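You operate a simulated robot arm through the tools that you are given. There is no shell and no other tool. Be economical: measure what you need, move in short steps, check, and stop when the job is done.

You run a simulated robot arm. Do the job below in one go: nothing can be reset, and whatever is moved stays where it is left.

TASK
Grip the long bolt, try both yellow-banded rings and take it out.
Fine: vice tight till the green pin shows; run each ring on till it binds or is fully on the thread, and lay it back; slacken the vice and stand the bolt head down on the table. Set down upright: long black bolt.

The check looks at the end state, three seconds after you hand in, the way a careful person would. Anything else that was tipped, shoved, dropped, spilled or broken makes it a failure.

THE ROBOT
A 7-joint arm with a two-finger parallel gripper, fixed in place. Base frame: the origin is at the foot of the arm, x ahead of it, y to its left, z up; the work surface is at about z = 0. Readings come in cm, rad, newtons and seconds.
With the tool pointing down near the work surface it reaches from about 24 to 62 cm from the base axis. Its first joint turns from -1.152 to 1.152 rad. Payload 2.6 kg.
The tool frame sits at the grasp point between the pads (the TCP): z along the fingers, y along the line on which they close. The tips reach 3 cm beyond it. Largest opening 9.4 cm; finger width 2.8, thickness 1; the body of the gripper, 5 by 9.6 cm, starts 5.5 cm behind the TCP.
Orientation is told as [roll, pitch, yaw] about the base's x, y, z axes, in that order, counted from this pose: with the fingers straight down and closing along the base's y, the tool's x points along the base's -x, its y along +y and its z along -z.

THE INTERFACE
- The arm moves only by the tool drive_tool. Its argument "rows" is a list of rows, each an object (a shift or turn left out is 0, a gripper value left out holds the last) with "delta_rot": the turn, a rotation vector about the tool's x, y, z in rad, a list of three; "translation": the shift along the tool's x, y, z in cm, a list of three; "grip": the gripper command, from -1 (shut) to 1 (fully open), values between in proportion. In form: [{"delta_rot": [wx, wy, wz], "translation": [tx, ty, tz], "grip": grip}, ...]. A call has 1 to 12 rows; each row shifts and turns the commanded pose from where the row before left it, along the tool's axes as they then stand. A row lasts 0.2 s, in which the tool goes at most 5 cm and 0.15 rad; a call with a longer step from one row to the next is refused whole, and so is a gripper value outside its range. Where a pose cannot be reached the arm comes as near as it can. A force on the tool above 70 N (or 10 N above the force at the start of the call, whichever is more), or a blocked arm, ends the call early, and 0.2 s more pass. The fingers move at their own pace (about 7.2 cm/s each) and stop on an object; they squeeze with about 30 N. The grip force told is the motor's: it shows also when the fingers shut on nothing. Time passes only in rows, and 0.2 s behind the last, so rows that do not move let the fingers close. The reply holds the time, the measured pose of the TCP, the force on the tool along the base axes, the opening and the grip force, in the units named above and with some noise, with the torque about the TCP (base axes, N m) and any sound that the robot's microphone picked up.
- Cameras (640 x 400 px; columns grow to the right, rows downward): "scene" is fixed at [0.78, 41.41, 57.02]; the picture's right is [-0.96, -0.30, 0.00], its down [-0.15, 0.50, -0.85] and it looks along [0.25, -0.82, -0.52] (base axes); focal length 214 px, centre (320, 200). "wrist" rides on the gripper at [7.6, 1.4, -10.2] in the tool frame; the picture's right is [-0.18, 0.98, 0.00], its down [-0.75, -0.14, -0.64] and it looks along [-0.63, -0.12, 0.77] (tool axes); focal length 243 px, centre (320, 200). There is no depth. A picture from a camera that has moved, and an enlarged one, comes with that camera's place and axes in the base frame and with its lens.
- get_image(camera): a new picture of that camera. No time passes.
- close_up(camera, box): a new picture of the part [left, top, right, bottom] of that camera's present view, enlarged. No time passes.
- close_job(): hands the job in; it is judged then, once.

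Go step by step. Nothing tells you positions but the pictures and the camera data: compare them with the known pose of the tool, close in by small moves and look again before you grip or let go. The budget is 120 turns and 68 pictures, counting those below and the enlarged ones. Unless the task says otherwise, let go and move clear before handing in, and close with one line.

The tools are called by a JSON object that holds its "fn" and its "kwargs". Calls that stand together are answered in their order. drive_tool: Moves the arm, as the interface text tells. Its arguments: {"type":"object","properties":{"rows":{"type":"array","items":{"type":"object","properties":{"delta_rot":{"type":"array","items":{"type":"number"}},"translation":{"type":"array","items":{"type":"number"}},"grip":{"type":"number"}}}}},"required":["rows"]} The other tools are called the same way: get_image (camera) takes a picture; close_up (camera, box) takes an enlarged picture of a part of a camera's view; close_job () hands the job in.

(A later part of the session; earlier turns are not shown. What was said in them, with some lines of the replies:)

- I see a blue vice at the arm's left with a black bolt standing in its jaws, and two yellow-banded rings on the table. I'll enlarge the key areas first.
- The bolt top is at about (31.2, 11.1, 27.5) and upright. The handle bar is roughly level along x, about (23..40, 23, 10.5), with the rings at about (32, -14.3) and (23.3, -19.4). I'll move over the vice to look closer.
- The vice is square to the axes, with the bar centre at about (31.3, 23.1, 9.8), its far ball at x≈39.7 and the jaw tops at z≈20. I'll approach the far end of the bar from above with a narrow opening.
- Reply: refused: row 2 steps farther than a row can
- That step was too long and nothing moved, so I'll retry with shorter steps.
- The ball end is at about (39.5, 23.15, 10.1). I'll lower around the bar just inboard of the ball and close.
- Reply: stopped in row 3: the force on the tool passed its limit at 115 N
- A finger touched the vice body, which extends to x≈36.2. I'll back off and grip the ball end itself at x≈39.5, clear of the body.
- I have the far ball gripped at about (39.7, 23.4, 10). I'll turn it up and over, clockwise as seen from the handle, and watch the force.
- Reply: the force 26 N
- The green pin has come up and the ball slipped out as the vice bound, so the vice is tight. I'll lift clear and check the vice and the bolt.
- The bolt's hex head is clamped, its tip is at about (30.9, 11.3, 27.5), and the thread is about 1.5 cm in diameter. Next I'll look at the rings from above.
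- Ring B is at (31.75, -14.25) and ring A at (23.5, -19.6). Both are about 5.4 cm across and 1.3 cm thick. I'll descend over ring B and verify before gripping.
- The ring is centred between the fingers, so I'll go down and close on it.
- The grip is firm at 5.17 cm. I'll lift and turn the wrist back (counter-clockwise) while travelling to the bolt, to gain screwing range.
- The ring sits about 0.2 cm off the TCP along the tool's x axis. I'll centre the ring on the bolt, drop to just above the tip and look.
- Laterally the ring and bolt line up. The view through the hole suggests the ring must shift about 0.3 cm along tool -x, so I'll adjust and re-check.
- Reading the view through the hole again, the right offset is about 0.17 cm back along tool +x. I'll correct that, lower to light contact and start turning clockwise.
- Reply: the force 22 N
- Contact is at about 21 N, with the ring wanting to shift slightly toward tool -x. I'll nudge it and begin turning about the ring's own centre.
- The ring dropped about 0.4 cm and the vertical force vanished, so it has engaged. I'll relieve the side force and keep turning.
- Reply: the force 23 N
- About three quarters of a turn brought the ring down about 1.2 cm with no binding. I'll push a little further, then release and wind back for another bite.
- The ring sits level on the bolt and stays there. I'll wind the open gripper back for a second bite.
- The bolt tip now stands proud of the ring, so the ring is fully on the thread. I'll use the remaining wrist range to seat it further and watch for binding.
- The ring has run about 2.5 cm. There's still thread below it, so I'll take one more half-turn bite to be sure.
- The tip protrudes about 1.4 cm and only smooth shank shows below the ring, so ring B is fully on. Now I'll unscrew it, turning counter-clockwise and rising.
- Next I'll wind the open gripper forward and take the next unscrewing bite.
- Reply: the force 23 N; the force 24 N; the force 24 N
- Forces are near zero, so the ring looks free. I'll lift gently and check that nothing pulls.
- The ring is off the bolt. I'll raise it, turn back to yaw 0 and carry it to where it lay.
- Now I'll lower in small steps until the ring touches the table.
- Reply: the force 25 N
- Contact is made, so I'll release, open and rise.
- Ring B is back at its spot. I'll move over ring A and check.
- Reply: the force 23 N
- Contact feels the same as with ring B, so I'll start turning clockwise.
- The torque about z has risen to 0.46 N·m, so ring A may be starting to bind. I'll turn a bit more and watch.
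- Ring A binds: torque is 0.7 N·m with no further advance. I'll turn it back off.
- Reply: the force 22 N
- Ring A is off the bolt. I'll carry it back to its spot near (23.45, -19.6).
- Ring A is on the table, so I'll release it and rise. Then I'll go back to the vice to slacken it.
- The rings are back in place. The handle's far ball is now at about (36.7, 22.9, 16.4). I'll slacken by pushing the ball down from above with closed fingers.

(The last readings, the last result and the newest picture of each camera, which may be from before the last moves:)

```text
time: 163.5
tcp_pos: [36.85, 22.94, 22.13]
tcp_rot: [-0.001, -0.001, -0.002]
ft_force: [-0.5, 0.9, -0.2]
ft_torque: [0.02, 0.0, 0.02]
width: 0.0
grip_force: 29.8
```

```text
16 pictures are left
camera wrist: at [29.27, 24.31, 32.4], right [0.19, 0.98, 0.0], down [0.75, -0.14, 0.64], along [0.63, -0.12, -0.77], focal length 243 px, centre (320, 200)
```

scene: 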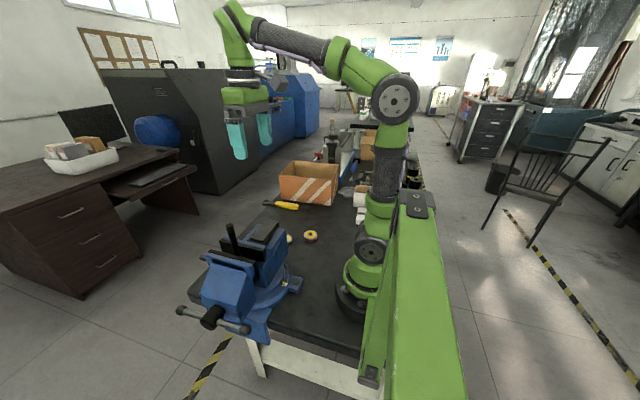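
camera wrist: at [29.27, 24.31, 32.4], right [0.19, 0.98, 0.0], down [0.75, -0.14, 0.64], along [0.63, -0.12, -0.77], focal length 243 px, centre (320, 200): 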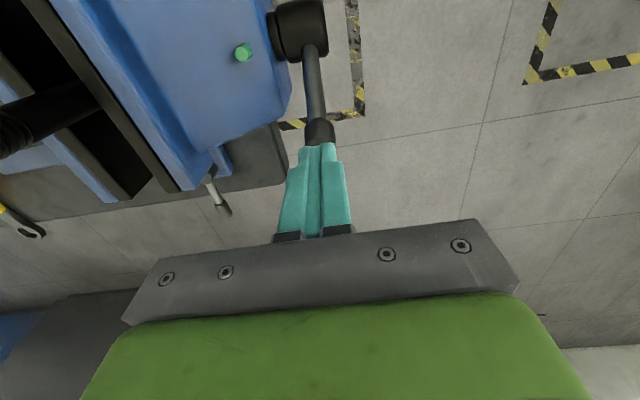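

{"fn": "drive_tool", "kwargs": {"rows": [{"translation": [0.45, 0, 1]}, {"translation": [0, 0, 0.6]}, {"translation": [-0.4, 0, 0.5]}, {"translation": [-0.6, 0, 0.7]}, {"translation": [-0.5, 0, 1]}, {"translation": [-0.4, 0, 1]}, {}]}}

{"fn": "close_up", "kwargs": {"camera": "scene", "box": [150, 200, 310, 350]}}

```text
time: 165.1
tcp_pos: [38.34, 22.88, 17.21]
tcp_rot: [-0.001, 0.003, -0.003]
ft_force: [-0.9, -0.5, 0.1]
ft_torque: [-0.05, -0.04, 0.02]
width: 0.01
grip_force: 29.9
```

```text
2.67 times, centred on (230, 275) of scene
camera zoom: at [0.78, 41.41, 57.02], right [-0.96, -0.3, 0.0], down [-0.15, 0.5, -0.85], along [0.25, -0.82, -0.52], focal length 572 px, centre (560, 0)
```

zoom: 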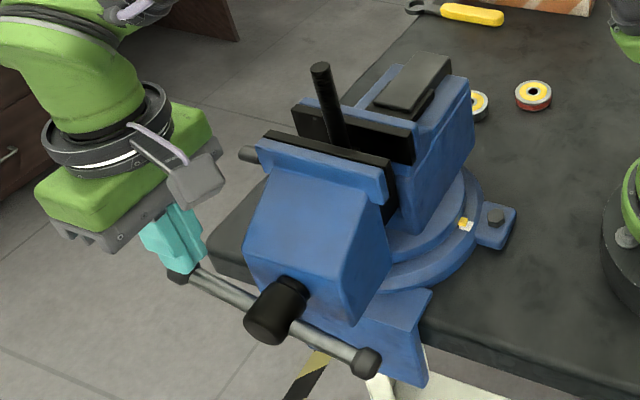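

The bar is turning back and the green pin has already dropped in. I'll push on to open the jaws further.

{"fn": "drive_tool", "kwargs": {"rows": [{"translation": [-0.5, 0, 1]}, {"translation": [-0.3, 0, 1.2]}, {"translation": [0, 0, 1.2]}, {"translation": [0, 0, 1.1]}, {"translation": [0.3, 0, 1.1]}, {"translation": [0.3, 0, 1]}, {}]}}

{"fn": "close_up", "kwargs": {"camera": "scene", "box": [150, 200, 310, 350]}}

```text
time: 166.7
tcp_pos: [38.65, 22.69, 10.63]
tcp_rot: [0.0, -0.002, -0.001]
ft_force: [0.5, 0.7, 0.0]
ft_torque: [-0.03, 0.0, 0.05]
width: 0.03
grip_force: 29.9
```

```text
2.67 times, centred on (230, 275) of scene
camera zoom: at [0.78, 41.41, 57.02], right [-0.96, -0.3, 0.0], down [-0.15, 0.5, -0.85], along [0.25, -0.82, -0.52], focal length 572 px, centre (560, 0)
```

zoom: 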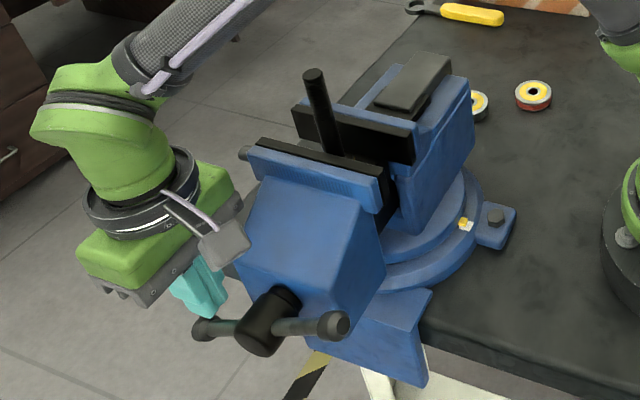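

The jaws have opened past where they started. I'll back straight up and check how the bolt stands.

{"fn": "drive_tool", "kwargs": {"rows": [{"translation": [0, 0.1, -3]}, {"translation": [0, 0, -4]}, {"translation": [0, 0, -4.5]}, {"translation": [0, 0, -4.5]}, {"translation": [0, 0, -4.5]}, {"translation": [2.5, -3.5, -2], "grip": -0.3}, {"translation": [2.5, -3.5, -2]}, {"translation": [2.5, -3.5, 0]}, {"translation": [0.2, -1.5, 0]}, {}]}}

{"fn": "get_image", "kwargs": {"camera": "wrist"}}

{"fn": "close_up", "kwargs": {"camera": "scene", "box": [200, 200, 290, 280]}}

```text
time: 168.9
tcp_pos: [31.02, 11.09, 35.34]
tcp_rot: [0.0, 0.0, -0.002]
ft_force: [0.2, 0.2, 0.2]
ft_torque: [0.03, -0.01, -0.02]
width: 3.31
grip_force: 0.1
```

```text
13 pictures are left
camera wrist: at [23.39, 12.4, 45.57], right [0.19, 0.98, 0.0], down [0.75, -0.14, 0.64], along [0.63, -0.12, -0.77], focal length 243 px, centre (320, 200)
```

wrist: 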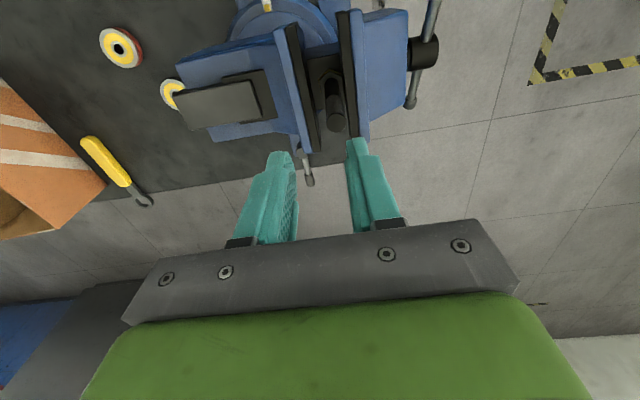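

```text
5.00 times, centred on (245, 240) of scene
camera zoom: at [0.78, 41.4, 57.02], right [-0.96, -0.3, 0.0], down [-0.15, 0.5, -0.85], along [0.25, -0.82, -0.52], focal length 1072 px, centre (695, 0)
```

zoom: 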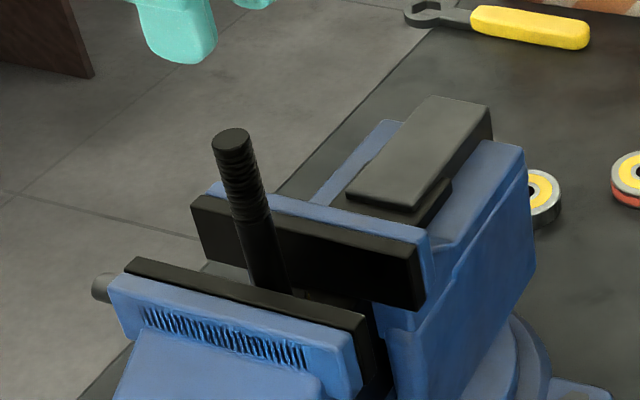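

{"fn": "close_up", "kwargs": {"camera": "wrist", "box": [260, 30, 420, 145]}}

```text
3.48 times, centred on (340, 88) of wrist
camera zoom: at [23.39, 12.4, 45.57], right [0.19, 0.98, 0.0], down [0.75, -0.14, 0.64], along [0.63, -0.12, -0.77], focal length 844 px, centre (250, 591)
```

zoom: 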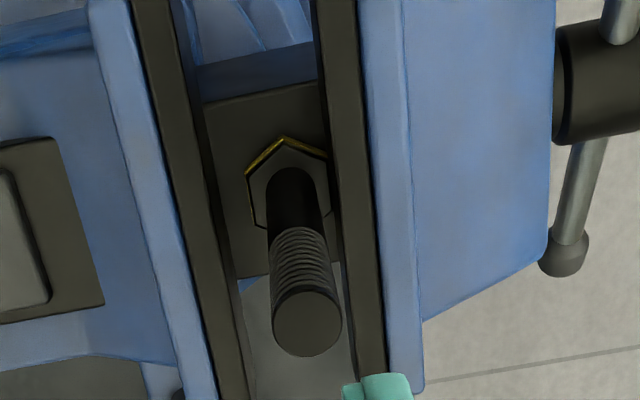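

The bolt stands upright and free at about (30.9, 12.2), with its head between the opened jaws. I'll lower the fingers around the thread above the jaws.

{"fn": "drive_tool", "kwargs": {"rows": [{"translation": [0.08, 1.1, 0]}, {"translation": [0, 0, 3]}, {"translation": [0, 0, 3]}, {"translation": [0, 0, 2]}, {}]}}

{"fn": "close_up", "kwargs": {"camera": "wrist", "box": [240, 80, 400, 220]}}

```text
time: 170.1
tcp_pos: [30.98, 12.07, 27.23]
tcp_rot: [0.0, 0.0, -0.002]
ft_force: [-0.2, -0.7, 0.0]
ft_torque: [0.0, 0.0, -0.01]
width: 3.29
grip_force: 0.1
```

```text
2.86 times, centred on (320, 150) of wrist
camera zoom: at [23.27, 13.45, 37.43], right [0.19, 0.98, 0.0], down [0.75, -0.14, 0.64], along [0.63, -0.12, -0.77], focal length 693 px, centre (320, 343)
```

zoom: 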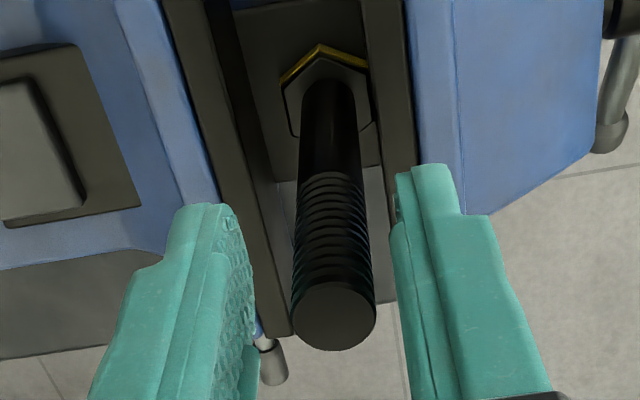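

{"fn": "drive_tool", "kwargs": {"rows": [{"translation": [0.1, 0.12, 1.2]}, {"translation": [0, 0, 1.2]}, {}, {"grip": -1}, {}, {}]}}

```text
time: 171.5
tcp_pos: [30.77, 12.29, 24.78]
tcp_rot: [-0.002, 0.0, 0.0]
ft_force: [-0.3, 0.3, -0.5]
ft_torque: [0.09, -0.03, 0.03]
width: 1.55
grip_force: 29.9
```

Gripped at 1.55 cm. I'll lift straight up gently and watch the force.

{"fn": "drive_tool", "kwargs": {"rows": [{"translation": [0, 0, -0.5]}, {"translation": [0, 0, -1]}, {"translation": [0, 0, -1.5]}, {}]}}

```text
time: 172.5
tcp_pos: [30.89, 12.25, 27.82]
tcp_rot: [-0.001, 0.001, -0.003]
ft_force: [-0.1, -0.5, -2.6]
ft_torque: [-0.01, -0.02, -0.02]
width: 1.52
grip_force: 30.4
```

{"fn": "drive_tool", "kwargs": {"rows": [{"translation": [0, 0, -3]}, {"translation": [0, 0, -3.5]}, {"translation": [0, 0, -3.5]}, {}]}}

{"fn": "drive_tool", "kwargs": {"rows": [{"translation": [-2.2, -3.5, 0]}, {"translation": [-2.2, -3.5, 0]}, {"translation": [-2.2, -3.5, 0]}, {"translation": [-2.2, -3.5, 0]}, {"translation": [-2.2, -3.5, 0]}, {"translation": [-2.1, -3.5, 0]}, {"translation": [0, -3.5, 0]}, {"translation": [0, -1.8, 0]}, {}]}}

{"fn": "get_image", "kwargs": {"camera": "wrist"}}

{"fn": "close_up", "kwargs": {"camera": "scene", "box": [150, 90, 340, 270]}}

```text
time: 173.5
tcp_pos: [30.65, 12.19, 37.99]
tcp_rot: [-0.001, 0.001, 0.0]
ft_force: [-0.7, 0.3, -1.5]
ft_torque: [0.04, 0.04, 0.03]
width: 1.52
grip_force: 30.5
```

```text
time: 175.5
tcp_pos: [43.71, -14.08, 37.92]
tcp_rot: [-0.001, 0.001, -0.002]
ft_force: [-0.8, -0.4, -2.5]
ft_torque: [-0.01, -0.01, -0.03]
width: 1.54
grip_force: 29.8
```

```text
9 pictures are left
camera wrist: at [36.14, -12.62, 48.16], right [0.19, 0.98, 0.0], down [0.75, -0.14, 0.64], along [0.63, -0.12, -0.77], focal length 243 px, centre (320, 200)
```

wrist: 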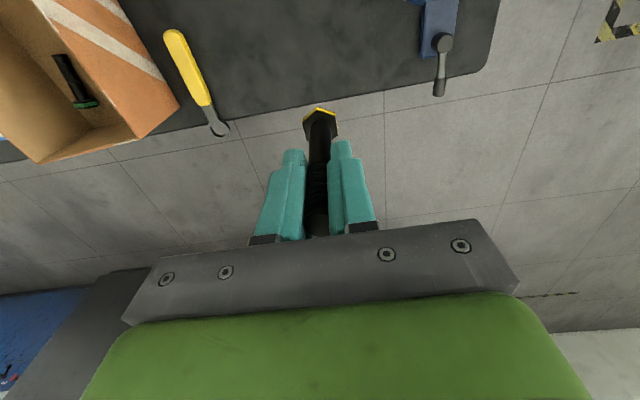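

```text
2.22 times, centred on (245, 180) of scene
camera zoom: at [0.79, 41.4, 57.02], right [-0.96, -0.3, 0.0], down [-0.15, 0.5, -0.85], along [0.25, -0.82, -0.52], focal length 477 px, centre (487, 244)
```

zoom: 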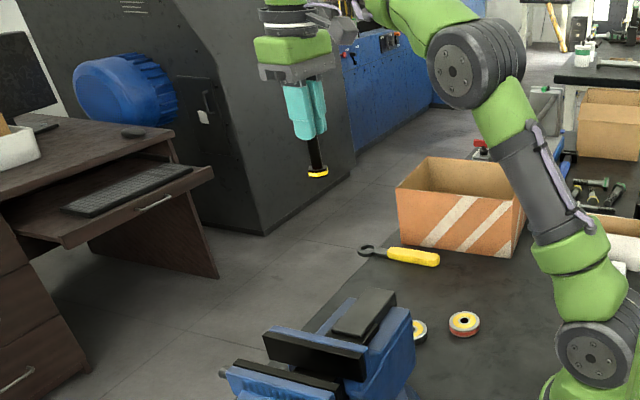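

The bolt hangs straight, with its head about 9.5 cm below the TCP. I'll lower over the clear table at (42, -14).

{"fn": "drive_tool", "kwargs": {"rows": [{"translation": [1.7, 0, 4]}, {"translation": [0, 0, 4.5]}, {"translation": [0, 0, 4.5]}, {"translation": [0, 0, 4.5]}, {"translation": [0, 0, 4]}, {"translation": [0, 0, 3]}, {"translation": [0, 0, 1.5]}, {}]}}

{"fn": "close_up", "kwargs": {"camera": "scene", "box": [220, 140, 340, 260]}}

{"fn": "get_image", "kwargs": {"camera": "wrist"}}

```text
time: 177.3
tcp_pos: [41.95, -13.99, 11.8]
tcp_rot: [-0.003, 0.0, -0.001]
ft_force: [1.0, -0.4, -3.0]
ft_torque: [-0.01, 0.0, -0.03]
width: 1.51
grip_force: 30.0
```

```text
3.33 times, centred on (280, 200) of scene
camera zoom: at [0.79, 41.41, 57.02], right [-0.96, -0.3, 0.0], down [-0.15, 0.5, -0.85], along [0.25, -0.82, -0.52], focal length 715 px, centre (453, 200)
```

zoom: 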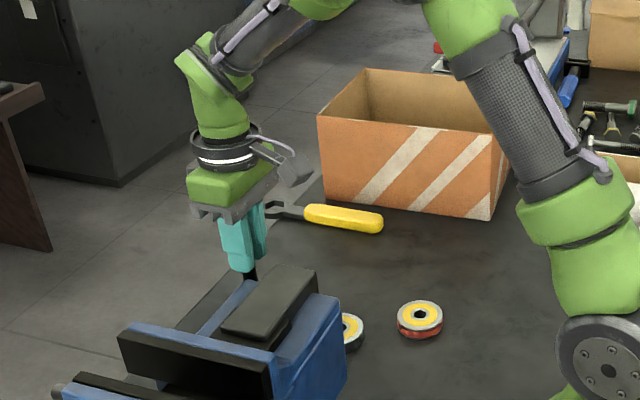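

```text
6 pictures are left
camera wrist: at [34.42, -12.69, 22.04], right [0.19, 0.98, 0.0], down [0.75, -0.14, 0.64], along [0.63, -0.12, -0.77], focal length 243 px, centre (320, 200)
```

wrist: 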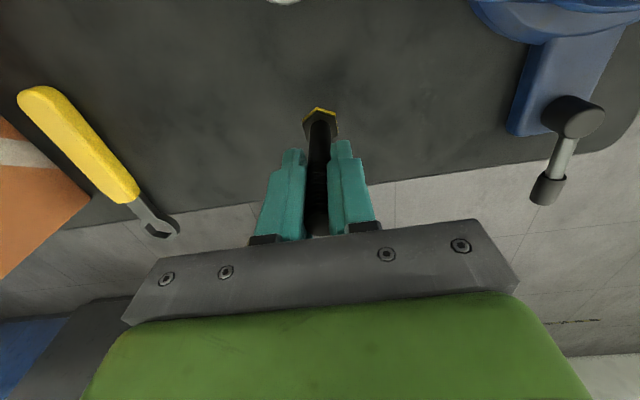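

The head is well inside the table edge, so I'll lower in small steps to contact.

{"fn": "drive_tool", "kwargs": {"rows": [{"translation": [0, 0, 0.8]}, {"translation": [0, 0, 0.5]}, {"translation": [0, 0, 0.3]}, {"translation": [0, 0, 0.2]}, {}]}}

```text
time: 178.5
tcp_pos: [42.13, -14.17, 9.93]
tcp_rot: [0.0, 0.001, -0.001]
ft_force: [-0.8, -0.3, -2.3]
ft_torque: [0.02, 0.01, 0.01]
width: 1.51
grip_force: 30.1
```

{"fn": "drive_tool", "kwargs": {"rows": [{"translation": [0, 0, 0.1]}, {"translation": [0, 0, 0.1]}, {"translation": [0, 0, 0.1]}, {}]}}

```text
time: 179.5
tcp_pos: [42.14, -14.1, 9.79]
tcp_rot: [0.0, 0.0, -0.002]
ft_force: [0.2, 0.8, -1.9]
ft_torque: [0.0, 0.01, -0.04]
width: 1.55
grip_force: 29.8
```

{"fn": "drive_tool", "kwargs": {"rows": [{"translation": [0, 0, 0.1]}, {"translation": [0, 0, 0.1]}, {}]}}

```text
time: 180.3
tcp_pos: [42.07, -14.05, 9.58]
tcp_rot: [0.0, -0.003, -0.001]
ft_force: [0.5, -0.1, -2.8]
ft_torque: [-0.01, 0.01, -0.03]
width: 1.54
grip_force: 30.0
```

{"fn": "drive_tool", "kwargs": {"rows": [{"translation": [0, 0, 0.1]}, {"translation": [0, 0, 0.1]}, {}]}}

```text
time: 181.1
tcp_pos: [42.16, -14.23, 9.34]
tcp_rot: [0.001, 0.0, -0.002]
ft_force: [-0.9, -0.3, -2.4]
ft_torque: [0.0, -0.02, 0.01]
width: 1.55
grip_force: 29.9
```

{"fn": "drive_tool", "kwargs": {"rows": [{"translation": [0, 0, 0.1]}, {"translation": [0, 0, 0.1]}, {}]}}

```text
time: 181.9
tcp_pos: [42.04, -14.11, 9.13]
tcp_rot: [-0.001, 0.001, -0.001]
ft_force: [0.7, -0.1, -2.0]
ft_torque: [-0.02, 0.03, -0.02]
width: 1.55
grip_force: 30.0
```

{"fn": "close_up", "kwargs": {"camera": "wrist", "box": [270, 70, 370, 160]}}

{"fn": "drive_tool", "kwargs": {"rows": [{"translation": [0, 0, 0.1]}, {"translation": [0, 0, 0.1]}, {}]}}

```text
4.44 times, centred on (320, 115) of wrist
camera zoom: at [34.46, -12.7, 19.35], right [0.19, 0.98, 0.0], down [0.75, -0.14, 0.64], along [0.63, -0.12, -0.77], focal length 1078 px, centre (320, 578)
```

zoom: 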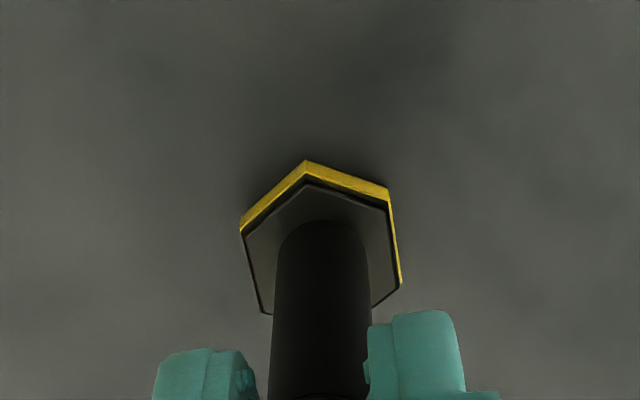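

```text
time: 182.7
tcp_pos: [42.06, -14.23, 9.1]
tcp_rot: [-0.003, -0.002, -0.003]
ft_force: [-5.9, 1.4, 15.7]
ft_torque: [0.37, 0.41, 0.03]
width: 1.54
grip_force: 29.7
```

The head is on the table. I'll ease off, open the fingers slowly and rise straight up.

{"fn": "drive_tool", "kwargs": {"rows": [{"translation": [0, 0, -0.06]}, {}, {"grip": -0.5}, {"grip": -0.1}, {}, {"translation": [0, 0, -1]}, {"translation": [0, 0, -3]}, {"translation": [0, 0, -4]}, {"translation": [0, 0, -4]}, {"translation": [0, 0, -4]}, {}]}}

{"fn": "get_image", "kwargs": {"camera": "wrist"}}

{"fn": "get_image", "kwargs": {"camera": "scene"}}

```text
time: 185.1
tcp_pos: [42.19, -14.15, 25.23]
tcp_rot: [-0.002, -0.001, 0.0]
ft_force: [-0.1, -0.2, 1.0]
ft_torque: [0.0, -0.03, 0.0]
width: 4.22
grip_force: 0.0
```

```text
4 pictures are left
camera wrist: at [34.52, -12.77, 35.41], right [0.18, 0.98, 0.0], down [0.75, -0.14, 0.64], along [0.63, -0.12, -0.77], focal length 243 px, centre (320, 200)
```

wrist: 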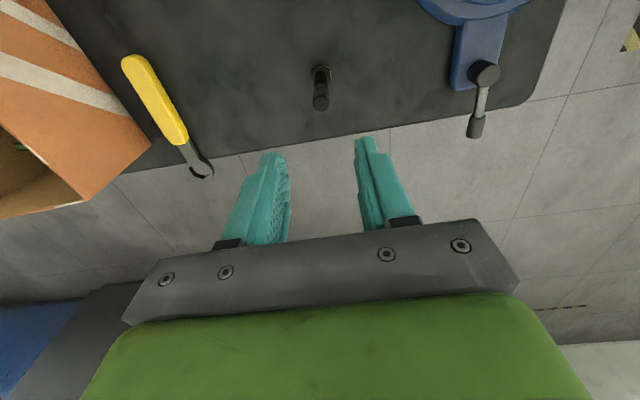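

```text
3 pictures are left
```

scene: 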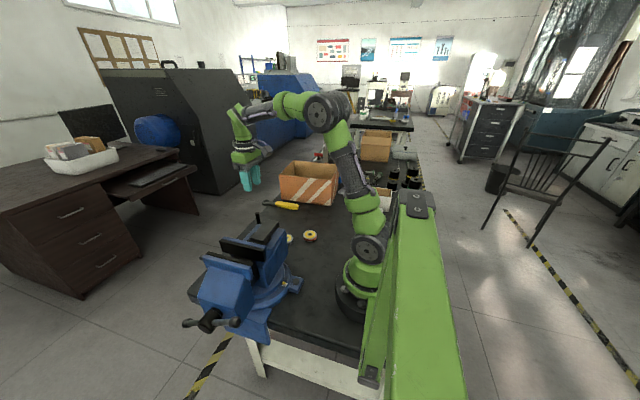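

The bolt is standing head down on the table, both rings are back where they lay and the vice is slack. The arm is clear, so I'm handing in.

{"fn": "close_job", "kwargs": {}}

```text
The job is handed in.
```

Job handed in: I tightened the vice until the green pin showed and tried both rings. The plain ring ran fully on, the red-rimmed one bound, and both are laid back. Then I slackened the vice and stood the long black bolt head down on the table.
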